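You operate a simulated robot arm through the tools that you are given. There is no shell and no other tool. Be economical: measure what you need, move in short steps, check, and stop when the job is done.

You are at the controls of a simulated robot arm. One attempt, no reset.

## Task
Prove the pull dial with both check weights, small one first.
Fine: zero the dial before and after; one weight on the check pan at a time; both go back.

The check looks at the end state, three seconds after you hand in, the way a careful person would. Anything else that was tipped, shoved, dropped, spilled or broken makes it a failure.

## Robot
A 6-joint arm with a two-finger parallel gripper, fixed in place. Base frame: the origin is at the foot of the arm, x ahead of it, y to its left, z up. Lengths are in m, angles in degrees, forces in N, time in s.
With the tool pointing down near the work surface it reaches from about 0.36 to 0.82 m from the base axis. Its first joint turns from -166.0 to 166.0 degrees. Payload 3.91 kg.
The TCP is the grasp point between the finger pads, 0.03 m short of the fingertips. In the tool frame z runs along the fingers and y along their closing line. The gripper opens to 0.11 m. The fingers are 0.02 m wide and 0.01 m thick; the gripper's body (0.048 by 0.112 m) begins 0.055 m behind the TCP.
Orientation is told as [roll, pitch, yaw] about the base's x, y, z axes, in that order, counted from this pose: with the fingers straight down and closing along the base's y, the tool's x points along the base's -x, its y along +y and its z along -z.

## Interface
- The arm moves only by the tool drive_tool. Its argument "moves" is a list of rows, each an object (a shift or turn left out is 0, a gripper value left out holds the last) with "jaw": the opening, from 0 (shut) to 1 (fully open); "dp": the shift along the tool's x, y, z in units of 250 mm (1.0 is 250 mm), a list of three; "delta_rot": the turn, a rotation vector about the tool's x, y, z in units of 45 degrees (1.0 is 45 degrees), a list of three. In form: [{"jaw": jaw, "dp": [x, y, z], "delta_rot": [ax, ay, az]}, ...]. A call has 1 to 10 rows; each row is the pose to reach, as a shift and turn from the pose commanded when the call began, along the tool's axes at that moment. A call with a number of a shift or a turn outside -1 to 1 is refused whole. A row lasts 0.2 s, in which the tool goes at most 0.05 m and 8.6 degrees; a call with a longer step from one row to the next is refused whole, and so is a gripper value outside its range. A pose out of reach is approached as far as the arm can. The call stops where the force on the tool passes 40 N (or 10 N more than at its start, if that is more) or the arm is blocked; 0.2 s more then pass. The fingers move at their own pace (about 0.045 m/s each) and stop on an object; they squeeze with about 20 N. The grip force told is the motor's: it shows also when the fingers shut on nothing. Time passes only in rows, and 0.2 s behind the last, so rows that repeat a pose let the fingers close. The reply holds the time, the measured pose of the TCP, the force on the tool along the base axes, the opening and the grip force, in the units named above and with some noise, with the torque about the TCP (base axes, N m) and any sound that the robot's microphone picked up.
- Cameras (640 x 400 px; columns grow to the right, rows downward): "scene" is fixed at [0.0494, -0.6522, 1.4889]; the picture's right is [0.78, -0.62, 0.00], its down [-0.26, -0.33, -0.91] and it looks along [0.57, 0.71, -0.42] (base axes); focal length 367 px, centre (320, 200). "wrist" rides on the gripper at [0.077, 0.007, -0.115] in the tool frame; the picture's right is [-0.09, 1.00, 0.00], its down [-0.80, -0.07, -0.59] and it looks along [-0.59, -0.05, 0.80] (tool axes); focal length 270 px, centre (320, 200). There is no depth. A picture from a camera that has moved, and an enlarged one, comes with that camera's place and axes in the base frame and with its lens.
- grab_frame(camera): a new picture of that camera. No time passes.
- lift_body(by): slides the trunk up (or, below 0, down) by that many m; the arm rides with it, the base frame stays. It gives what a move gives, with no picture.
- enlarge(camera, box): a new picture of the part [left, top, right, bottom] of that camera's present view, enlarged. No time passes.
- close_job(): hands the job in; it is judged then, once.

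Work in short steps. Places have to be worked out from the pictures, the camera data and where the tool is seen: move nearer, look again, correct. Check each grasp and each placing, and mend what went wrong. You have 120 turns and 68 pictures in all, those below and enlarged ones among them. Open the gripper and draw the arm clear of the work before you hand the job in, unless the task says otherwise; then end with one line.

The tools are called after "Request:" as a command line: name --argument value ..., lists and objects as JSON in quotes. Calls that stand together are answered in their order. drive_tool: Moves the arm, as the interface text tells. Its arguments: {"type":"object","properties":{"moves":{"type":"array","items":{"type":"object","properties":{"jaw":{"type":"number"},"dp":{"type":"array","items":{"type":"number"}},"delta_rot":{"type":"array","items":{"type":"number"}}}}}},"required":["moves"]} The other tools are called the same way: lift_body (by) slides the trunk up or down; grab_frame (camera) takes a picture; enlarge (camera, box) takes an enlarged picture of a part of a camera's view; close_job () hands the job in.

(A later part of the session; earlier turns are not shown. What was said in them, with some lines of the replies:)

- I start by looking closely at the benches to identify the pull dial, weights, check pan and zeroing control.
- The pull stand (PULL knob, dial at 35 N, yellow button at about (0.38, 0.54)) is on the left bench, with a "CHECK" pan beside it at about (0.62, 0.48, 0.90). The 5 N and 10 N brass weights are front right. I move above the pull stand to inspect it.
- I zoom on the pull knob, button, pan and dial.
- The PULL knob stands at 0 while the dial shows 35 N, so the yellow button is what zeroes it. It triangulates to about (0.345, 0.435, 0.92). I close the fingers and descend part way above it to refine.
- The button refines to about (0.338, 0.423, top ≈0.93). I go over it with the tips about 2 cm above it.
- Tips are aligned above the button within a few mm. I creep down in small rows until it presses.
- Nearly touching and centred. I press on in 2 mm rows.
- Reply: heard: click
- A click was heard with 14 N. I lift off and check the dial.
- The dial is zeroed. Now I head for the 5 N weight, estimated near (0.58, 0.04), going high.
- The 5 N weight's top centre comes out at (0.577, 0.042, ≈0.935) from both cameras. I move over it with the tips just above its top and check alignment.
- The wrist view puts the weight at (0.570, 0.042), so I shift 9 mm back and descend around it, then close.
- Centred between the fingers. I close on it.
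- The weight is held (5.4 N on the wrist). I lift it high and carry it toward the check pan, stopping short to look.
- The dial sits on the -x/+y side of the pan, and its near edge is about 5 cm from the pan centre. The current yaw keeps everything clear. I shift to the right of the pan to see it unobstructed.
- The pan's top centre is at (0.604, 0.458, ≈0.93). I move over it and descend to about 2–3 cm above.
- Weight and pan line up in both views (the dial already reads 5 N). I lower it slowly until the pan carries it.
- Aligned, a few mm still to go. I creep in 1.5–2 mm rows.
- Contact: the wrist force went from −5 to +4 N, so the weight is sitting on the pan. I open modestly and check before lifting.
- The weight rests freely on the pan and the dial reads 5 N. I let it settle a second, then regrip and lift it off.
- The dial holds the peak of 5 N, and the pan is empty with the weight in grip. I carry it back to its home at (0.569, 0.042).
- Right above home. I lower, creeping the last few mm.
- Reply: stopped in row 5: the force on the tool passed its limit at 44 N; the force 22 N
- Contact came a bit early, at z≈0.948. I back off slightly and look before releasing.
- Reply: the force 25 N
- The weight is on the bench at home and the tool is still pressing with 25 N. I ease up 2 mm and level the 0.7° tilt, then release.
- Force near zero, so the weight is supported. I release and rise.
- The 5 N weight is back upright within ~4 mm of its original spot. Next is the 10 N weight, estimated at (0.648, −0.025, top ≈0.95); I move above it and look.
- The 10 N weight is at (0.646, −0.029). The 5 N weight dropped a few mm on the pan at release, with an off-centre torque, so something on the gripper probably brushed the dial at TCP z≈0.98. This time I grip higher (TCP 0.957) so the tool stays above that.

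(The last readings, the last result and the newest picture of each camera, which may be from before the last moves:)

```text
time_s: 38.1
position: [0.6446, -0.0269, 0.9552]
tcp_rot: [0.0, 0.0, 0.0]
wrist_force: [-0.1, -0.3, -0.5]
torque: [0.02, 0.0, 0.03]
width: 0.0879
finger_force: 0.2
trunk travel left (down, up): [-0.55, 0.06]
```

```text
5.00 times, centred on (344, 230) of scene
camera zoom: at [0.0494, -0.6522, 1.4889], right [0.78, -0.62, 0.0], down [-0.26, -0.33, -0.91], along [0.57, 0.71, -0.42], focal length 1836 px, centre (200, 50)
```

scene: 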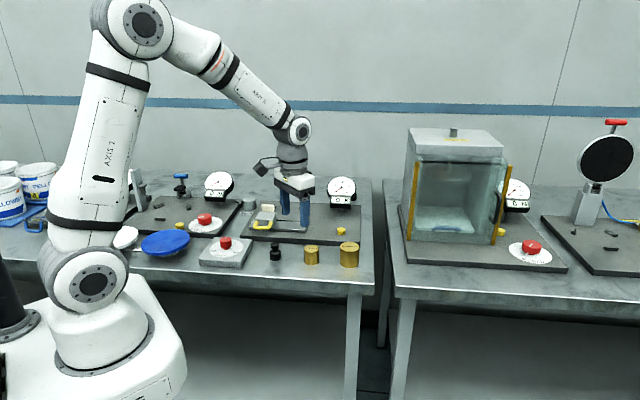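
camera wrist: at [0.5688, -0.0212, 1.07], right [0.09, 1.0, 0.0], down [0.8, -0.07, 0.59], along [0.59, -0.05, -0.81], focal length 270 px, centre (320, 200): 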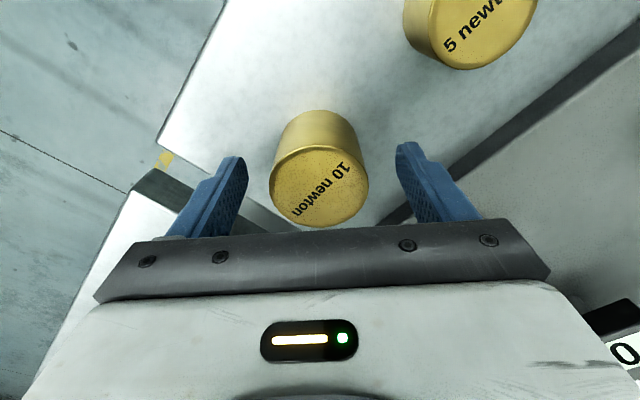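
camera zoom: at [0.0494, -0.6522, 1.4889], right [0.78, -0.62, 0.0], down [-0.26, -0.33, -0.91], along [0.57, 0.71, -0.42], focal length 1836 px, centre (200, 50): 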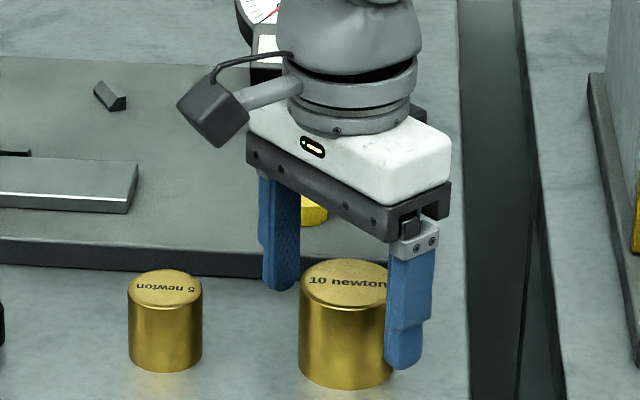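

Fingers straddle it cleanly. I close and lift.

Request:
drive_tool --moves '[{"jaw": 0}, {"jaw": 0}, {"jaw": 0}, {"jaw": 0}, {"jaw": 0}]'

Request:
drive_tool --moves '[{"dp": [0, 0, -0.02]}, {"dp": [0, 0, -0.08]}, {"dp": [0, 0, -0.16]}, {"dp": [0, 0, -0.16]}]'

Request:
enlarge --camera "scene" --box '[280, 170, 408, 250]'

```text
time_s: 39.3
position: [0.645, -0.0281, 0.957]
tcp_rot: [0.0, 0.1, 0.0]
wrist_force: [0.3, -4.9, 0.5]
torque: [-0.39, -0.07, -0.02]
width: 0.054
finger_force: 20.0
trunk travel left (down, up): [-0.55, 0.06]
```

```text
time_s: 40.3
position: [0.6439, -0.029, 0.9945]
tcp_rot: [-0.1, 0.2, -0.1]
wrist_force: [-0.1, -0.2, -10.2]
torque: [0.03, 0.01, 0.01]
width: 0.0536
finger_force: 19.6
trunk travel left (down, up): [-0.55, 0.06]
```

```text
5.00 times, centred on (344, 210) of scene
camera zoom: at [0.0494, -0.6522, 1.4889], right [0.78, -0.62, 0.0], down [-0.26, -0.33, -0.91], along [0.57, 0.71, -0.42], focal length 1836 px, centre (200, 150)
```

zoom: 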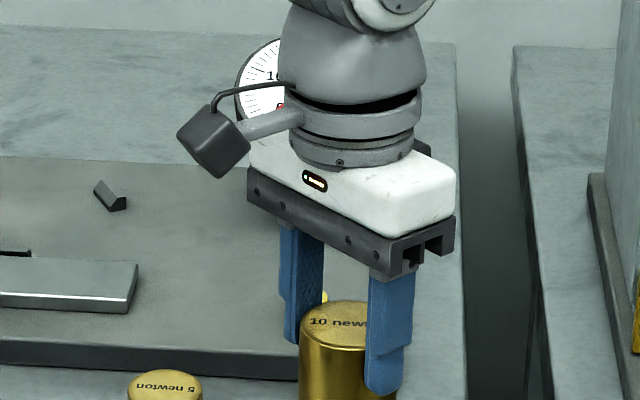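

Held, 10.2 N. I lift it high and carry it to the pan.

Request:
drive_tool --moves '[{"dp": [0, 0, -0.18]}, {"dp": [0, 0, -0.36]}, {"dp": [0, 0, -0.54]}, {"dp": [0.02, 0.03, -0.72]}, {"dp": [0.05, 0.2, -0.74]}, {"dp": [0.08, 0.38, -0.74]}, {"dp": [0.11, 0.56, -0.74]}, {"dp": [0.14, 0.74, -0.74]}, {"dp": [0.156, 0.92, -0.74]}, {"dp": [0.156, 1.0, -0.74]}]'

Request:
drive_tool --moves '[{"dp": [0, 0.17, 0]}, {"dp": [0, 0.34, 0]}, {"dp": [0, 0.51, 0]}, {"dp": [0, 0.68, 0]}, {"dp": [0, 0.85, 0]}, {"dp": [0, 0.93, 0]}, {"dp": [0, 0.93, 0.15]}, {"dp": [0, 0.93, 0.3]}, {"dp": [0, 0.93, 0.45]}, {"dp": [0, 0.93, 0.52]}]'

Request:
grab_frame --camera "wrist"

Request:
enlarge --camera "scene" --box '[180, 140, 308, 220]'

```text
time_s: 42.5
position: [0.6059, 0.2255, 1.1823]
tcp_rot: [0.1, 0.1, 0.0]
wrist_force: [0.3, 0.6, -10.1]
torque: [0.0, 0.06, 0.02]
width: 0.0538
finger_force: 20.5
trunk travel left (down, up): [-0.55, 0.06]
```

```text
time_s: 44.7
position: [0.6064, 0.4541, 1.0477]
tcp_rot: [0.0, 0.2, 0.0]
wrist_force: [0.1, 0.7, -10.2]
torque: [0.04, 0.06, -0.01]
width: 0.0537
finger_force: 19.8
trunk travel left (down, up): [-0.55, 0.06]
```

```text
27 pictures are left
camera wrist: at [0.5307, 0.4602, 1.1623], right [0.09, 1.0, 0.0], down [0.8, -0.07, 0.59], along [0.59, -0.05, -0.81], focal length 270 px, centre (320, 200)
```

wrist: 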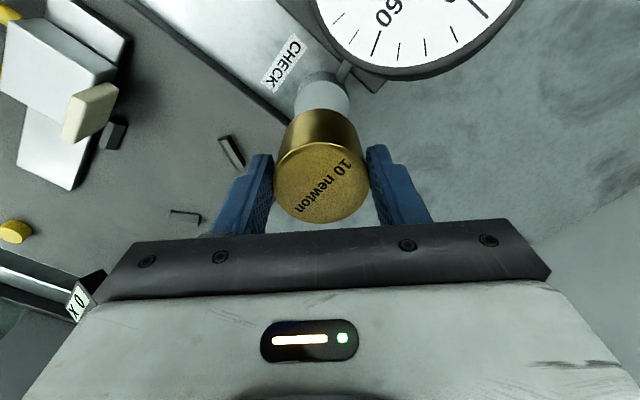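

```text
5.00 times, centred on (244, 180) of scene
camera zoom: at [0.0494, -0.6522, 1.4889], right [0.78, -0.62, 0.0], down [-0.26, -0.33, -0.91], along [0.57, 0.71, -0.42], focal length 1836 px, centre (700, 300)
```

zoom: 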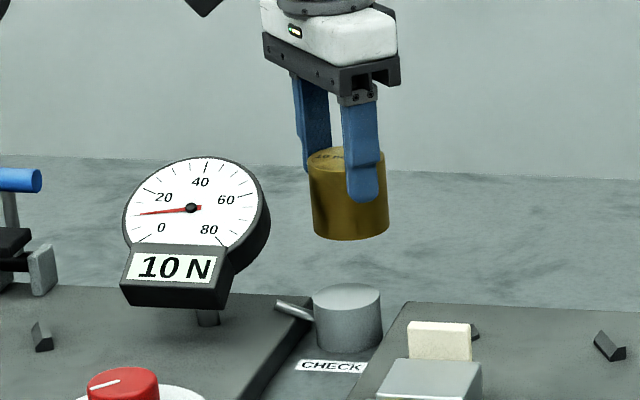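

Dial shows 10 N. I nudge to the pan centre and lower, creeping near contact.

Request:
drive_tool --moves '[{"dp": [0.006, 0.01, 0.08]}, {"dp": [0.006, 0.01, 0.16]}, {"dp": [0.006, 0.01, 0.19]}, {"dp": [0.006, 0.01, 0.204]}, {"dp": [0.006, 0.01, 0.212]}]'

Request:
enlarge --camera "scene" --box '[180, 140, 308, 220]'

```text
time_s: 45.9
position: [0.6045, 0.4577, 0.9971]
tcp_rot: [0.0, 0.1, 0.0]
wrist_force: [-0.6, 0.3, -9.2]
torque: [-0.02, 0.05, -0.02]
width: 0.0538
finger_force: 19.8
trunk travel left (down, up): [-0.55, 0.06]
```

```text
5.00 times, centred on (244, 180) of scene
camera zoom: at [0.0494, -0.6522, 1.4889], right [0.78, -0.62, 0.0], down [-0.26, -0.33, -0.91], along [0.57, 0.71, -0.42], focal length 1836 px, centre (700, 300)
```

zoom: 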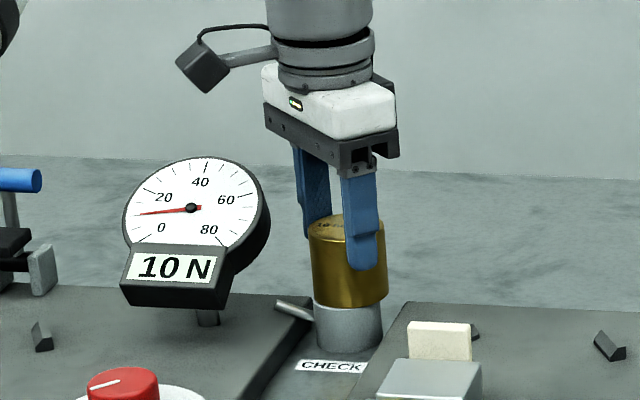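

Request:
drive_tool --moves '[{"dp": [0, 0, 0.008]}, {"dp": [0, 0, 0.016]}, {"dp": [0, 0, 0.022]}, {"dp": [0, 0, 0.028]}]'

```text
time_s: 46.9
position: [0.6034, 0.4582, 0.9922]
tcp_rot: [0.2, 0.0, -0.1]
wrist_force: [2.4, 1.7, 15.1]
torque: [-0.24, -0.17, 0.0]
width: 0.0539
finger_force: 20.1
trunk travel left (down, up): [-0.55, 0.06]
```

Firm contact with the pan (Fz −10 → +15 N). I ease up ~1.5 mm to relieve it and release.

Request:
drive_tool --moves '[{"dp": [0, 0, -0.006]}, {"dp": [0, 0, -0.007]}]'

Request:
drive_tool --moves '[{"jaw": 0.55}, {"jaw": 0.65}, {"jaw": 0.7}, {"jaw": 0.7}, {"jaw": 0.7}, {"jaw": 0.7}, {"jaw": 0.7}]'

Request:
enlarge --camera "scene" --box '[180, 140, 308, 220]'

```text
time_s: 47.5
position: [0.6045, 0.4583, 0.9936]
tcp_rot: [0.0, 0.1, -0.1]
wrist_force: [1.1, 2.7, 8.8]
torque: [-0.02, -0.45, 0.06]
width: 0.0533
finger_force: 20.0
trunk travel left (down, up): [-0.55, 0.06]
```

```text
time_s: 49.1
position: [0.6046, 0.4563, 0.9926]
tcp_rot: [0.0, 0.2, -0.1]
wrist_force: [0.4, 0.7, -0.1]
torque: [-0.02, 0.01, 0.03]
width: 0.077
finger_force: 0.1
trunk travel left (down, up): [-0.55, 0.06]
```

```text
5.00 times, centred on (244, 180) of scene
camera zoom: at [0.0494, -0.6522, 1.4889], right [0.78, -0.62, 0.0], down [-0.26, -0.33, -0.91], along [0.57, 0.71, -0.42], focal length 1836 px, centre (700, 300)
```

zoom: 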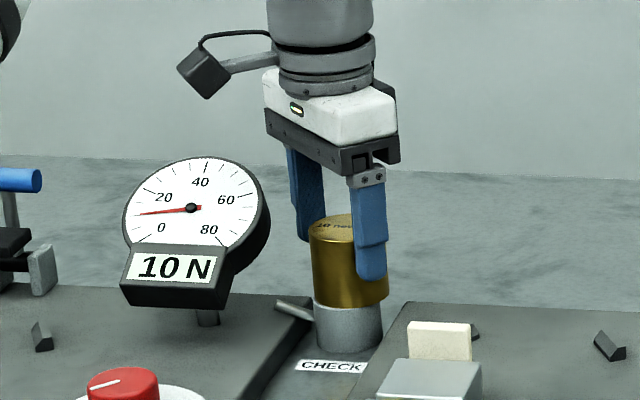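

The 10 N weight sits freely on the pan and the dial reads 10 N. I let it rest another moment, then regrip and lift.

Request:
drive_tool --moves '[{"jaw": 0.7}, {"jaw": 0.7}, {"jaw": 0.7}, {"jaw": 0.7}]'

Request:
drive_tool --moves '[{"jaw": 0}, {"jaw": 0}, {"jaw": 0}, {"jaw": 0}, {"jaw": 0}]'

Request:
drive_tool --moves '[{"dp": [0, 0, -0.02]}, {"dp": [0, 0, -0.06]}, {"dp": [0, 0, -0.12]}, {"dp": [0, 0, -0.25]}, {"dp": [0, 0, -0.4]}, {"dp": [0, 0, -0.55]}, {"dp": [0, 0, -0.7]}, {"dp": [0, 0, -0.72]}]'

Request:
enlarge --camera "scene" --box '[180, 120, 340, 220]'

```text
time_s: 50.1
position: [0.605, 0.4576, 0.9922]
tcp_rot: [0.0, 0.1, 0.0]
wrist_force: [0.6, -0.5, 0.5]
torque: [-0.01, -0.02, 0.0]
width: 0.0771
finger_force: 0.0
trunk travel left (down, up): [-0.55, 0.06]
```

```text
time_s: 51.3
position: [0.6045, 0.4586, 0.9926]
tcp_rot: [0.0, 0.1, -0.1]
wrist_force: [0.5, -0.5, -0.3]
torque: [-0.27, 0.01, 0.01]
width: 0.0536
finger_force: 20.2
trunk travel left (down, up): [-0.55, 0.06]
```

```text
time_s: 53.1
position: [0.6054, 0.4577, 1.1728]
tcp_rot: [0.0, 0.2, 0.0]
wrist_force: [0.2, -0.3, -9.6]
torque: [0.01, 0.06, 0.01]
width: 0.0537
finger_force: 19.8
trunk travel left (down, up): [-0.55, 0.06]
```

```text
4.00 times, centred on (260, 170) of scene
camera zoom: at [0.0494, -0.6522, 1.4889], right [0.78, -0.62, 0.0], down [-0.26, -0.33, -0.91], along [0.57, 0.71, -0.42], focal length 1469 px, centre (560, 320)
```

zoom: 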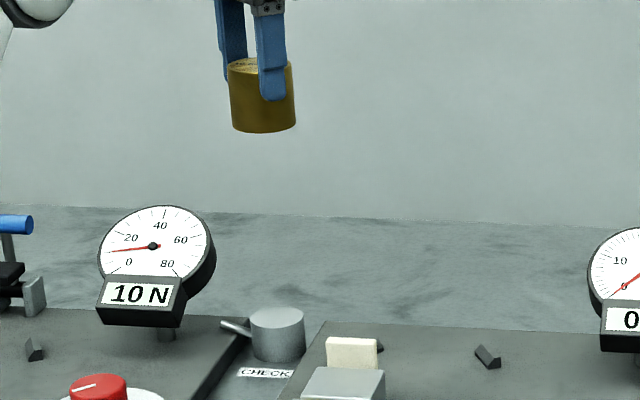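

Pan empty, 10 N held. I carry the weight home to (0.644, −0.029).

Request:
drive_tool --moves '[{"dp": [0, -0.18, 0]}, {"dp": [0, -0.36, 0]}, {"dp": [0, -0.54, 0]}, {"dp": [0, -0.72, 0]}, {"dp": [0, -0.9, 0]}, {"dp": [0, -0.98, 0]}]'

Request:
drive_tool --moves '[{"dp": [-0.05, -0.17, 0]}, {"dp": [-0.1, -0.34, 0]}, {"dp": [-0.154, -0.5, 0]}, {"dp": [-0.154, -0.68, 0]}, {"dp": [-0.154, -0.86, 0]}, {"dp": [-0.154, -0.967, 0.1]}, {"dp": [-0.154, -0.967, 0.28]}, {"dp": [-0.154, -0.967, 0.46]}, {"dp": [-0.154, -0.967, 0.64]}, {"dp": [-0.154, -0.967, 0.73]}]'

Request:
grab_frame --camera "wrist"

Request:
enlarge --camera "scene" --box '[280, 190, 408, 270]'

```text
time_s: 54.5
position: [0.6067, 0.2111, 1.1718]
tcp_rot: [0.1, 0.2, 0.0]
wrist_force: [0.2, -0.7, -10.3]
torque: [0.0, 0.04, -0.02]
width: 0.054
finger_force: 20.2
trunk travel left (down, up): [-0.55, 0.06]
```

```text
time_s: 56.7
position: [0.6465, -0.0298, 0.9906]
tcp_rot: [0.0, 0.2, 0.1]
wrist_force: [-0.2, -0.6, -10.1]
torque: [-0.02, 0.04, 0.0]
width: 0.0533
finger_force: 19.7
trunk travel left (down, up): [-0.55, 0.06]
```

```text
22 pictures are left
camera wrist: at [0.5697, -0.0239, 1.1032], right [0.09, 1.0, 0.0], down [0.8, -0.07, 0.59], along [0.59, -0.05, -0.81], focal length 270 px, centre (320, 200)
```

wrist: 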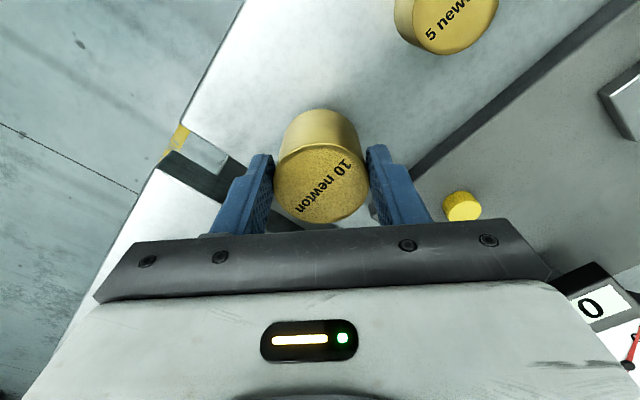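

```text
5.00 times, centred on (344, 230) of scene
camera zoom: at [0.0494, -0.6522, 1.4889], right [0.78, -0.62, 0.0], down [-0.26, -0.33, -0.91], along [0.57, 0.71, -0.42], focal length 1836 px, centre (200, 50)
```

zoom: 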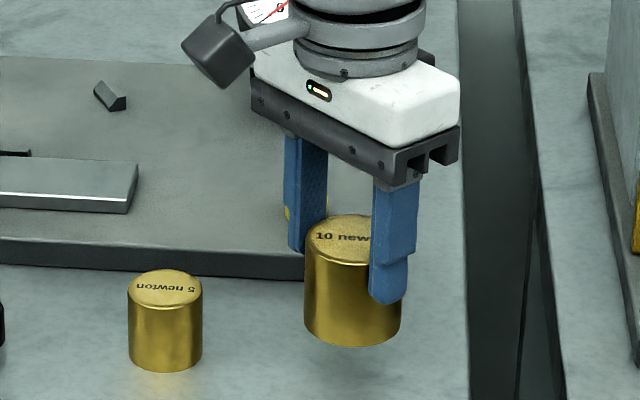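

Above home and clear of the 5 N weight. Contact is expected near z≈0.958–0.961, so I lower to 0.966 and then creep.

Request:
drive_tool --moves '[{"dp": [0.006, 0.003, 0.04]}, {"dp": [0.006, 0.003, 0.08]}, {"dp": [0.006, 0.003, 0.096]}, {"dp": [0.006, 0.003, 0.1]}]'

Request:
drive_tool --moves '[{"dp": [0, 0, 0.006]}, {"dp": [0, 0, 0.012]}]'

```text
time_s: 57.7
position: [0.643, -0.0279, 0.9634]
tcp_rot: [0.0, 0.2, 0.0]
wrist_force: [-0.2, 0.5, -11.3]
torque: [0.0, 0.04, 0.02]
width: 0.0536
finger_force: 20.1
trunk travel left (down, up): [-0.55, 0.06]
```

```text
time_s: 58.3
position: [0.6434, -0.0286, 0.9639]
tcp_rot: [0.0, 0.0, -0.1]
wrist_force: [1.9, -0.7, -3.5]
torque: [-0.04, 0.03, 0.07]
width: 0.0536
finger_force: 20.3
trunk travel left (down, up): [-0.55, 0.06]
```

Partly supported (−11 → −3.5 N). One more millimetre, then release.

Request:
drive_tool --moves '[{"dp": [0, 0, 0.004]}, {"dp": [0, 0, 0.004]}]'

Request:
drive_tool --moves '[{"jaw": 0.6}, {"jaw": 0.7}, {"jaw": 0.8}, {"jaw": 0.8}, {"jaw": 0.8}, {"dp": [0, 0, -0.06]}, {"dp": [0, 0, -0.2]}, {"dp": [0, 0, -0.36]}]'

Request:
enlarge --camera "scene" --box '[260, 190, 388, 270]'

```text
time_s: 58.9
position: [0.6431, -0.0284, 0.9625]
tcp_rot: [0.0, -0.1, 0.0]
wrist_force: [7.1, 0.2, 8.2]
torque: [-0.08, 0.0, 0.0]
width: 0.0534
finger_force: 19.7
trunk travel left (down, up): [-0.55, 0.06]
```

```text
time_s: 60.7
position: [0.6415, -0.0266, 1.0533]
tcp_rot: [0.0, 0.1, 0.0]
wrist_force: [-0.7, 0.2, -0.1]
torque: [0.01, -0.03, -0.01]
width: 0.0877
finger_force: 0.2
trunk travel left (down, up): [-0.55, 0.06]
```

```text
5.00 times, centred on (324, 230) of scene
camera zoom: at [0.0494, -0.6522, 1.4889], right [0.78, -0.62, 0.0], down [-0.26, -0.33, -0.91], along [0.57, 0.71, -0.42], focal length 1836 px, centre (300, 50)
```

zoom: 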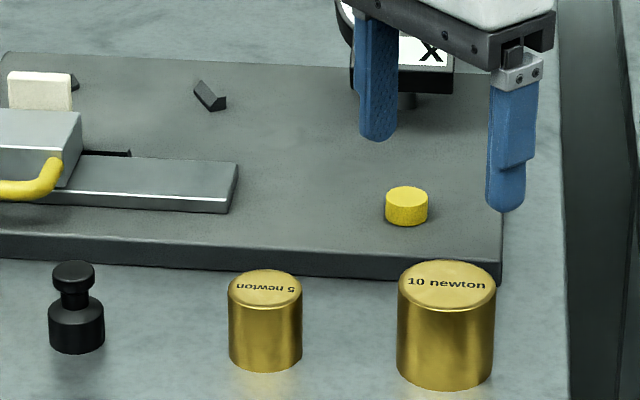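

Both weights are home. Now back high over the pull stand to the yellow button to zero the dial.

Request:
drive_tool --moves '[{"dp": [0, 0, -0.19]}, {"dp": [0, 0, -0.38]}, {"dp": [0.05, 0.03, -0.55], "jaw": 0}, {"dp": [0.17, 0.14, -0.6]}, {"dp": [0.29, 0.26, -0.6]}, {"dp": [0.41, 0.38, -0.6]}, {"dp": [0.53, 0.5, -0.6]}, {"dp": [0.65, 0.62, -0.6]}, {"dp": [0.77, 0.74, -0.6]}, {"dp": [0.88, 0.86, -0.6]}]'

Request:
drive_tool --moves '[{"dp": [0.1, 0.15, 0]}, {"dp": [0.2, 0.3, 0]}, {"dp": [0.28, 0.46, 0]}, {"dp": [0.339, 0.63, 0]}, {"dp": [0.339, 0.8, 0]}, {"dp": [0.339, 0.945, 0]}, {"dp": [0.339, 0.945, 0.15]}, {"dp": [0.339, 0.945, 0.33]}, {"dp": [0.339, 0.945, 0.51]}, {"dp": [0.339, 0.945, 0.65]}]'

```text
time_s: 62.9
position: [0.4221, 0.1844, 1.2012]
tcp_rot: [0.0, 0.1, 0.0]
wrist_force: [-0.6, -0.5, -0.4]
torque: [-0.01, -0.01, -0.01]
width: 0.0
finger_force: 20.5
trunk travel left (down, up): [-0.55, 0.06]
```

```text
time_s: 65.1
position: [0.3377, 0.4221, 1.041]
tcp_rot: [0.1, 0.2, 0.0]
wrist_force: [1.0, 0.1, -1.3]
torque: [-0.01, 0.02, 0.02]
width: 0.0
finger_force: 20.2
trunk travel left (down, up): [-0.55, 0.06]
```

At (0.338, 0.422), right above the button. I descend to just above it, then press as before.

Request:
drive_tool --moves '[{"dp": [0.002, 0.009, 0.15]}, {"dp": [0.002, 0.009, 0.25]}, {"dp": [0.002, 0.009, 0.29]}, {"dp": [0.002, 0.009, 0.3]}]'

Request:
drive_tool --moves '[{"dp": [0, 0, 0.01]}, {"dp": [0, 0, 0.018]}, {"dp": [0, 0, 0.026]}, {"dp": [0, 0, 0.034]}, {"dp": [0, 0, 0.04]}]'

```text
time_s: 66.1
position: [0.3357, 0.4258, 0.9647]
tcp_rot: [-0.1, 0.1, 0.0]
wrist_force: [1.1, -0.3, 0.0]
torque: [-0.01, -0.03, 0.02]
width: 0.0003
finger_force: 19.9
trunk travel left (down, up): [-0.55, 0.06]
```

```text
time_s: 67.3
position: [0.335, 0.4256, 0.9557]
tcp_rot: [0.2, 0.0, 0.0]
wrist_force: [2.6, 4.7, 19.6]
torque: [0.12, -0.09, -0.01]
width: 0.0
finger_force: 19.9
trunk travel left (down, up): [-0.55, 0.06]
heard: click
```

Click heard. I lift off, open the gripper, draw clear and verify.

Request:
drive_tool --moves '[{"dp": [0, 0, -0.06]}, {"dp": [0, 0, -0.2]}, {"dp": [0, 0, -0.39]}, {"dp": [0, 0, -0.58]}, {"dp": [0, 0, -0.77], "jaw": 1}, {"dp": [0, 0, -0.95], "jaw": 1}, {"dp": [0, -0.15, -0.99], "jaw": 1}, {"dp": [-0.05, -0.3, -0.99], "jaw": 1}, {"dp": [-0.1, -0.45, -0.99], "jaw": 1}, {"dp": [-0.1, -0.5, -0.99], "jaw": 1}]'

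Request:
grab_frame --camera "scene"

Request:
enlarge --camera "scene" --box '[150, 150, 310, 250]'

Request:
enlarge --camera "scene" --box '[230, 170, 390, 280]'

```text
time_s: 69.5
position: [0.3628, 0.3001, 1.2009]
tcp_rot: [0.0, 0.1, 0.0]
wrist_force: [0.0, -0.6, 0.3]
torque: [0.02, -0.01, -0.01]
width: 0.1099
finger_force: 0.1
trunk travel left (down, up): [-0.55, 0.06]
```

```text
19 pictures are left
```

scene: 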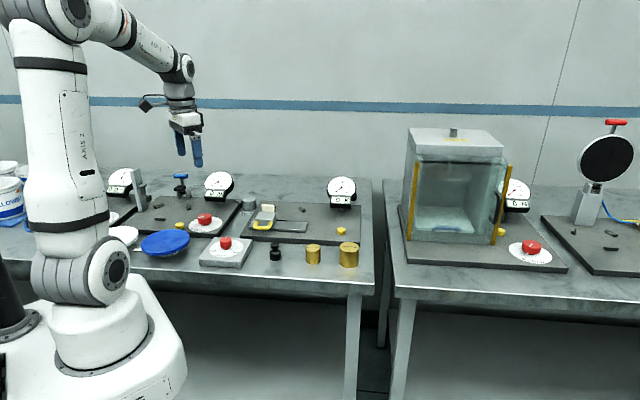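

```text
4.00 times, centred on (230, 200) of scene
camera zoom: at [0.0494, -0.6522, 1.4889], right [0.78, -0.62, 0.0], down [-0.26, -0.33, -0.91], along [0.57, 0.71, -0.42], focal length 1469 px, centre (680, 200)
```

zoom: 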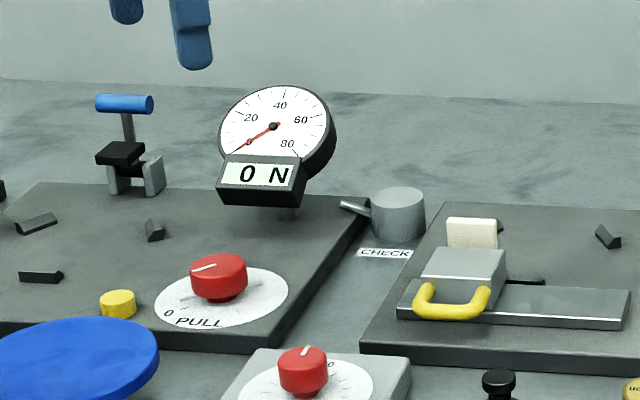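

```text
3.64 times, centred on (310, 225) of scene
camera zoom: at [0.0494, -0.6522, 1.4889], right [0.78, -0.62, 0.0], down [-0.26, -0.33, -0.91], along [0.57, 0.71, -0.42], focal length 1335 px, centre (356, 109)
```

zoom: 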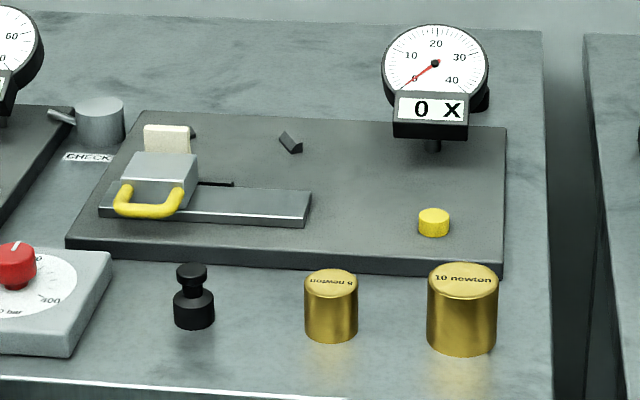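

The dial reads 0 N, the pan is empty, both weights are back at their places, the rest is undisturbed and the arm is clear with the gripper open. I hand in.

Request:
close_job

```text
The job is handed in.
```

I proved the pull dial: zeroed it, read 5 N with the small weight and 10 N with the large one, one at a time, put both back within about 4 mm of their spots, and re-zeroed it to 0 N; part of the gripper probably brushed the dial while I was setting down the 5 N weight, with no visible effect.
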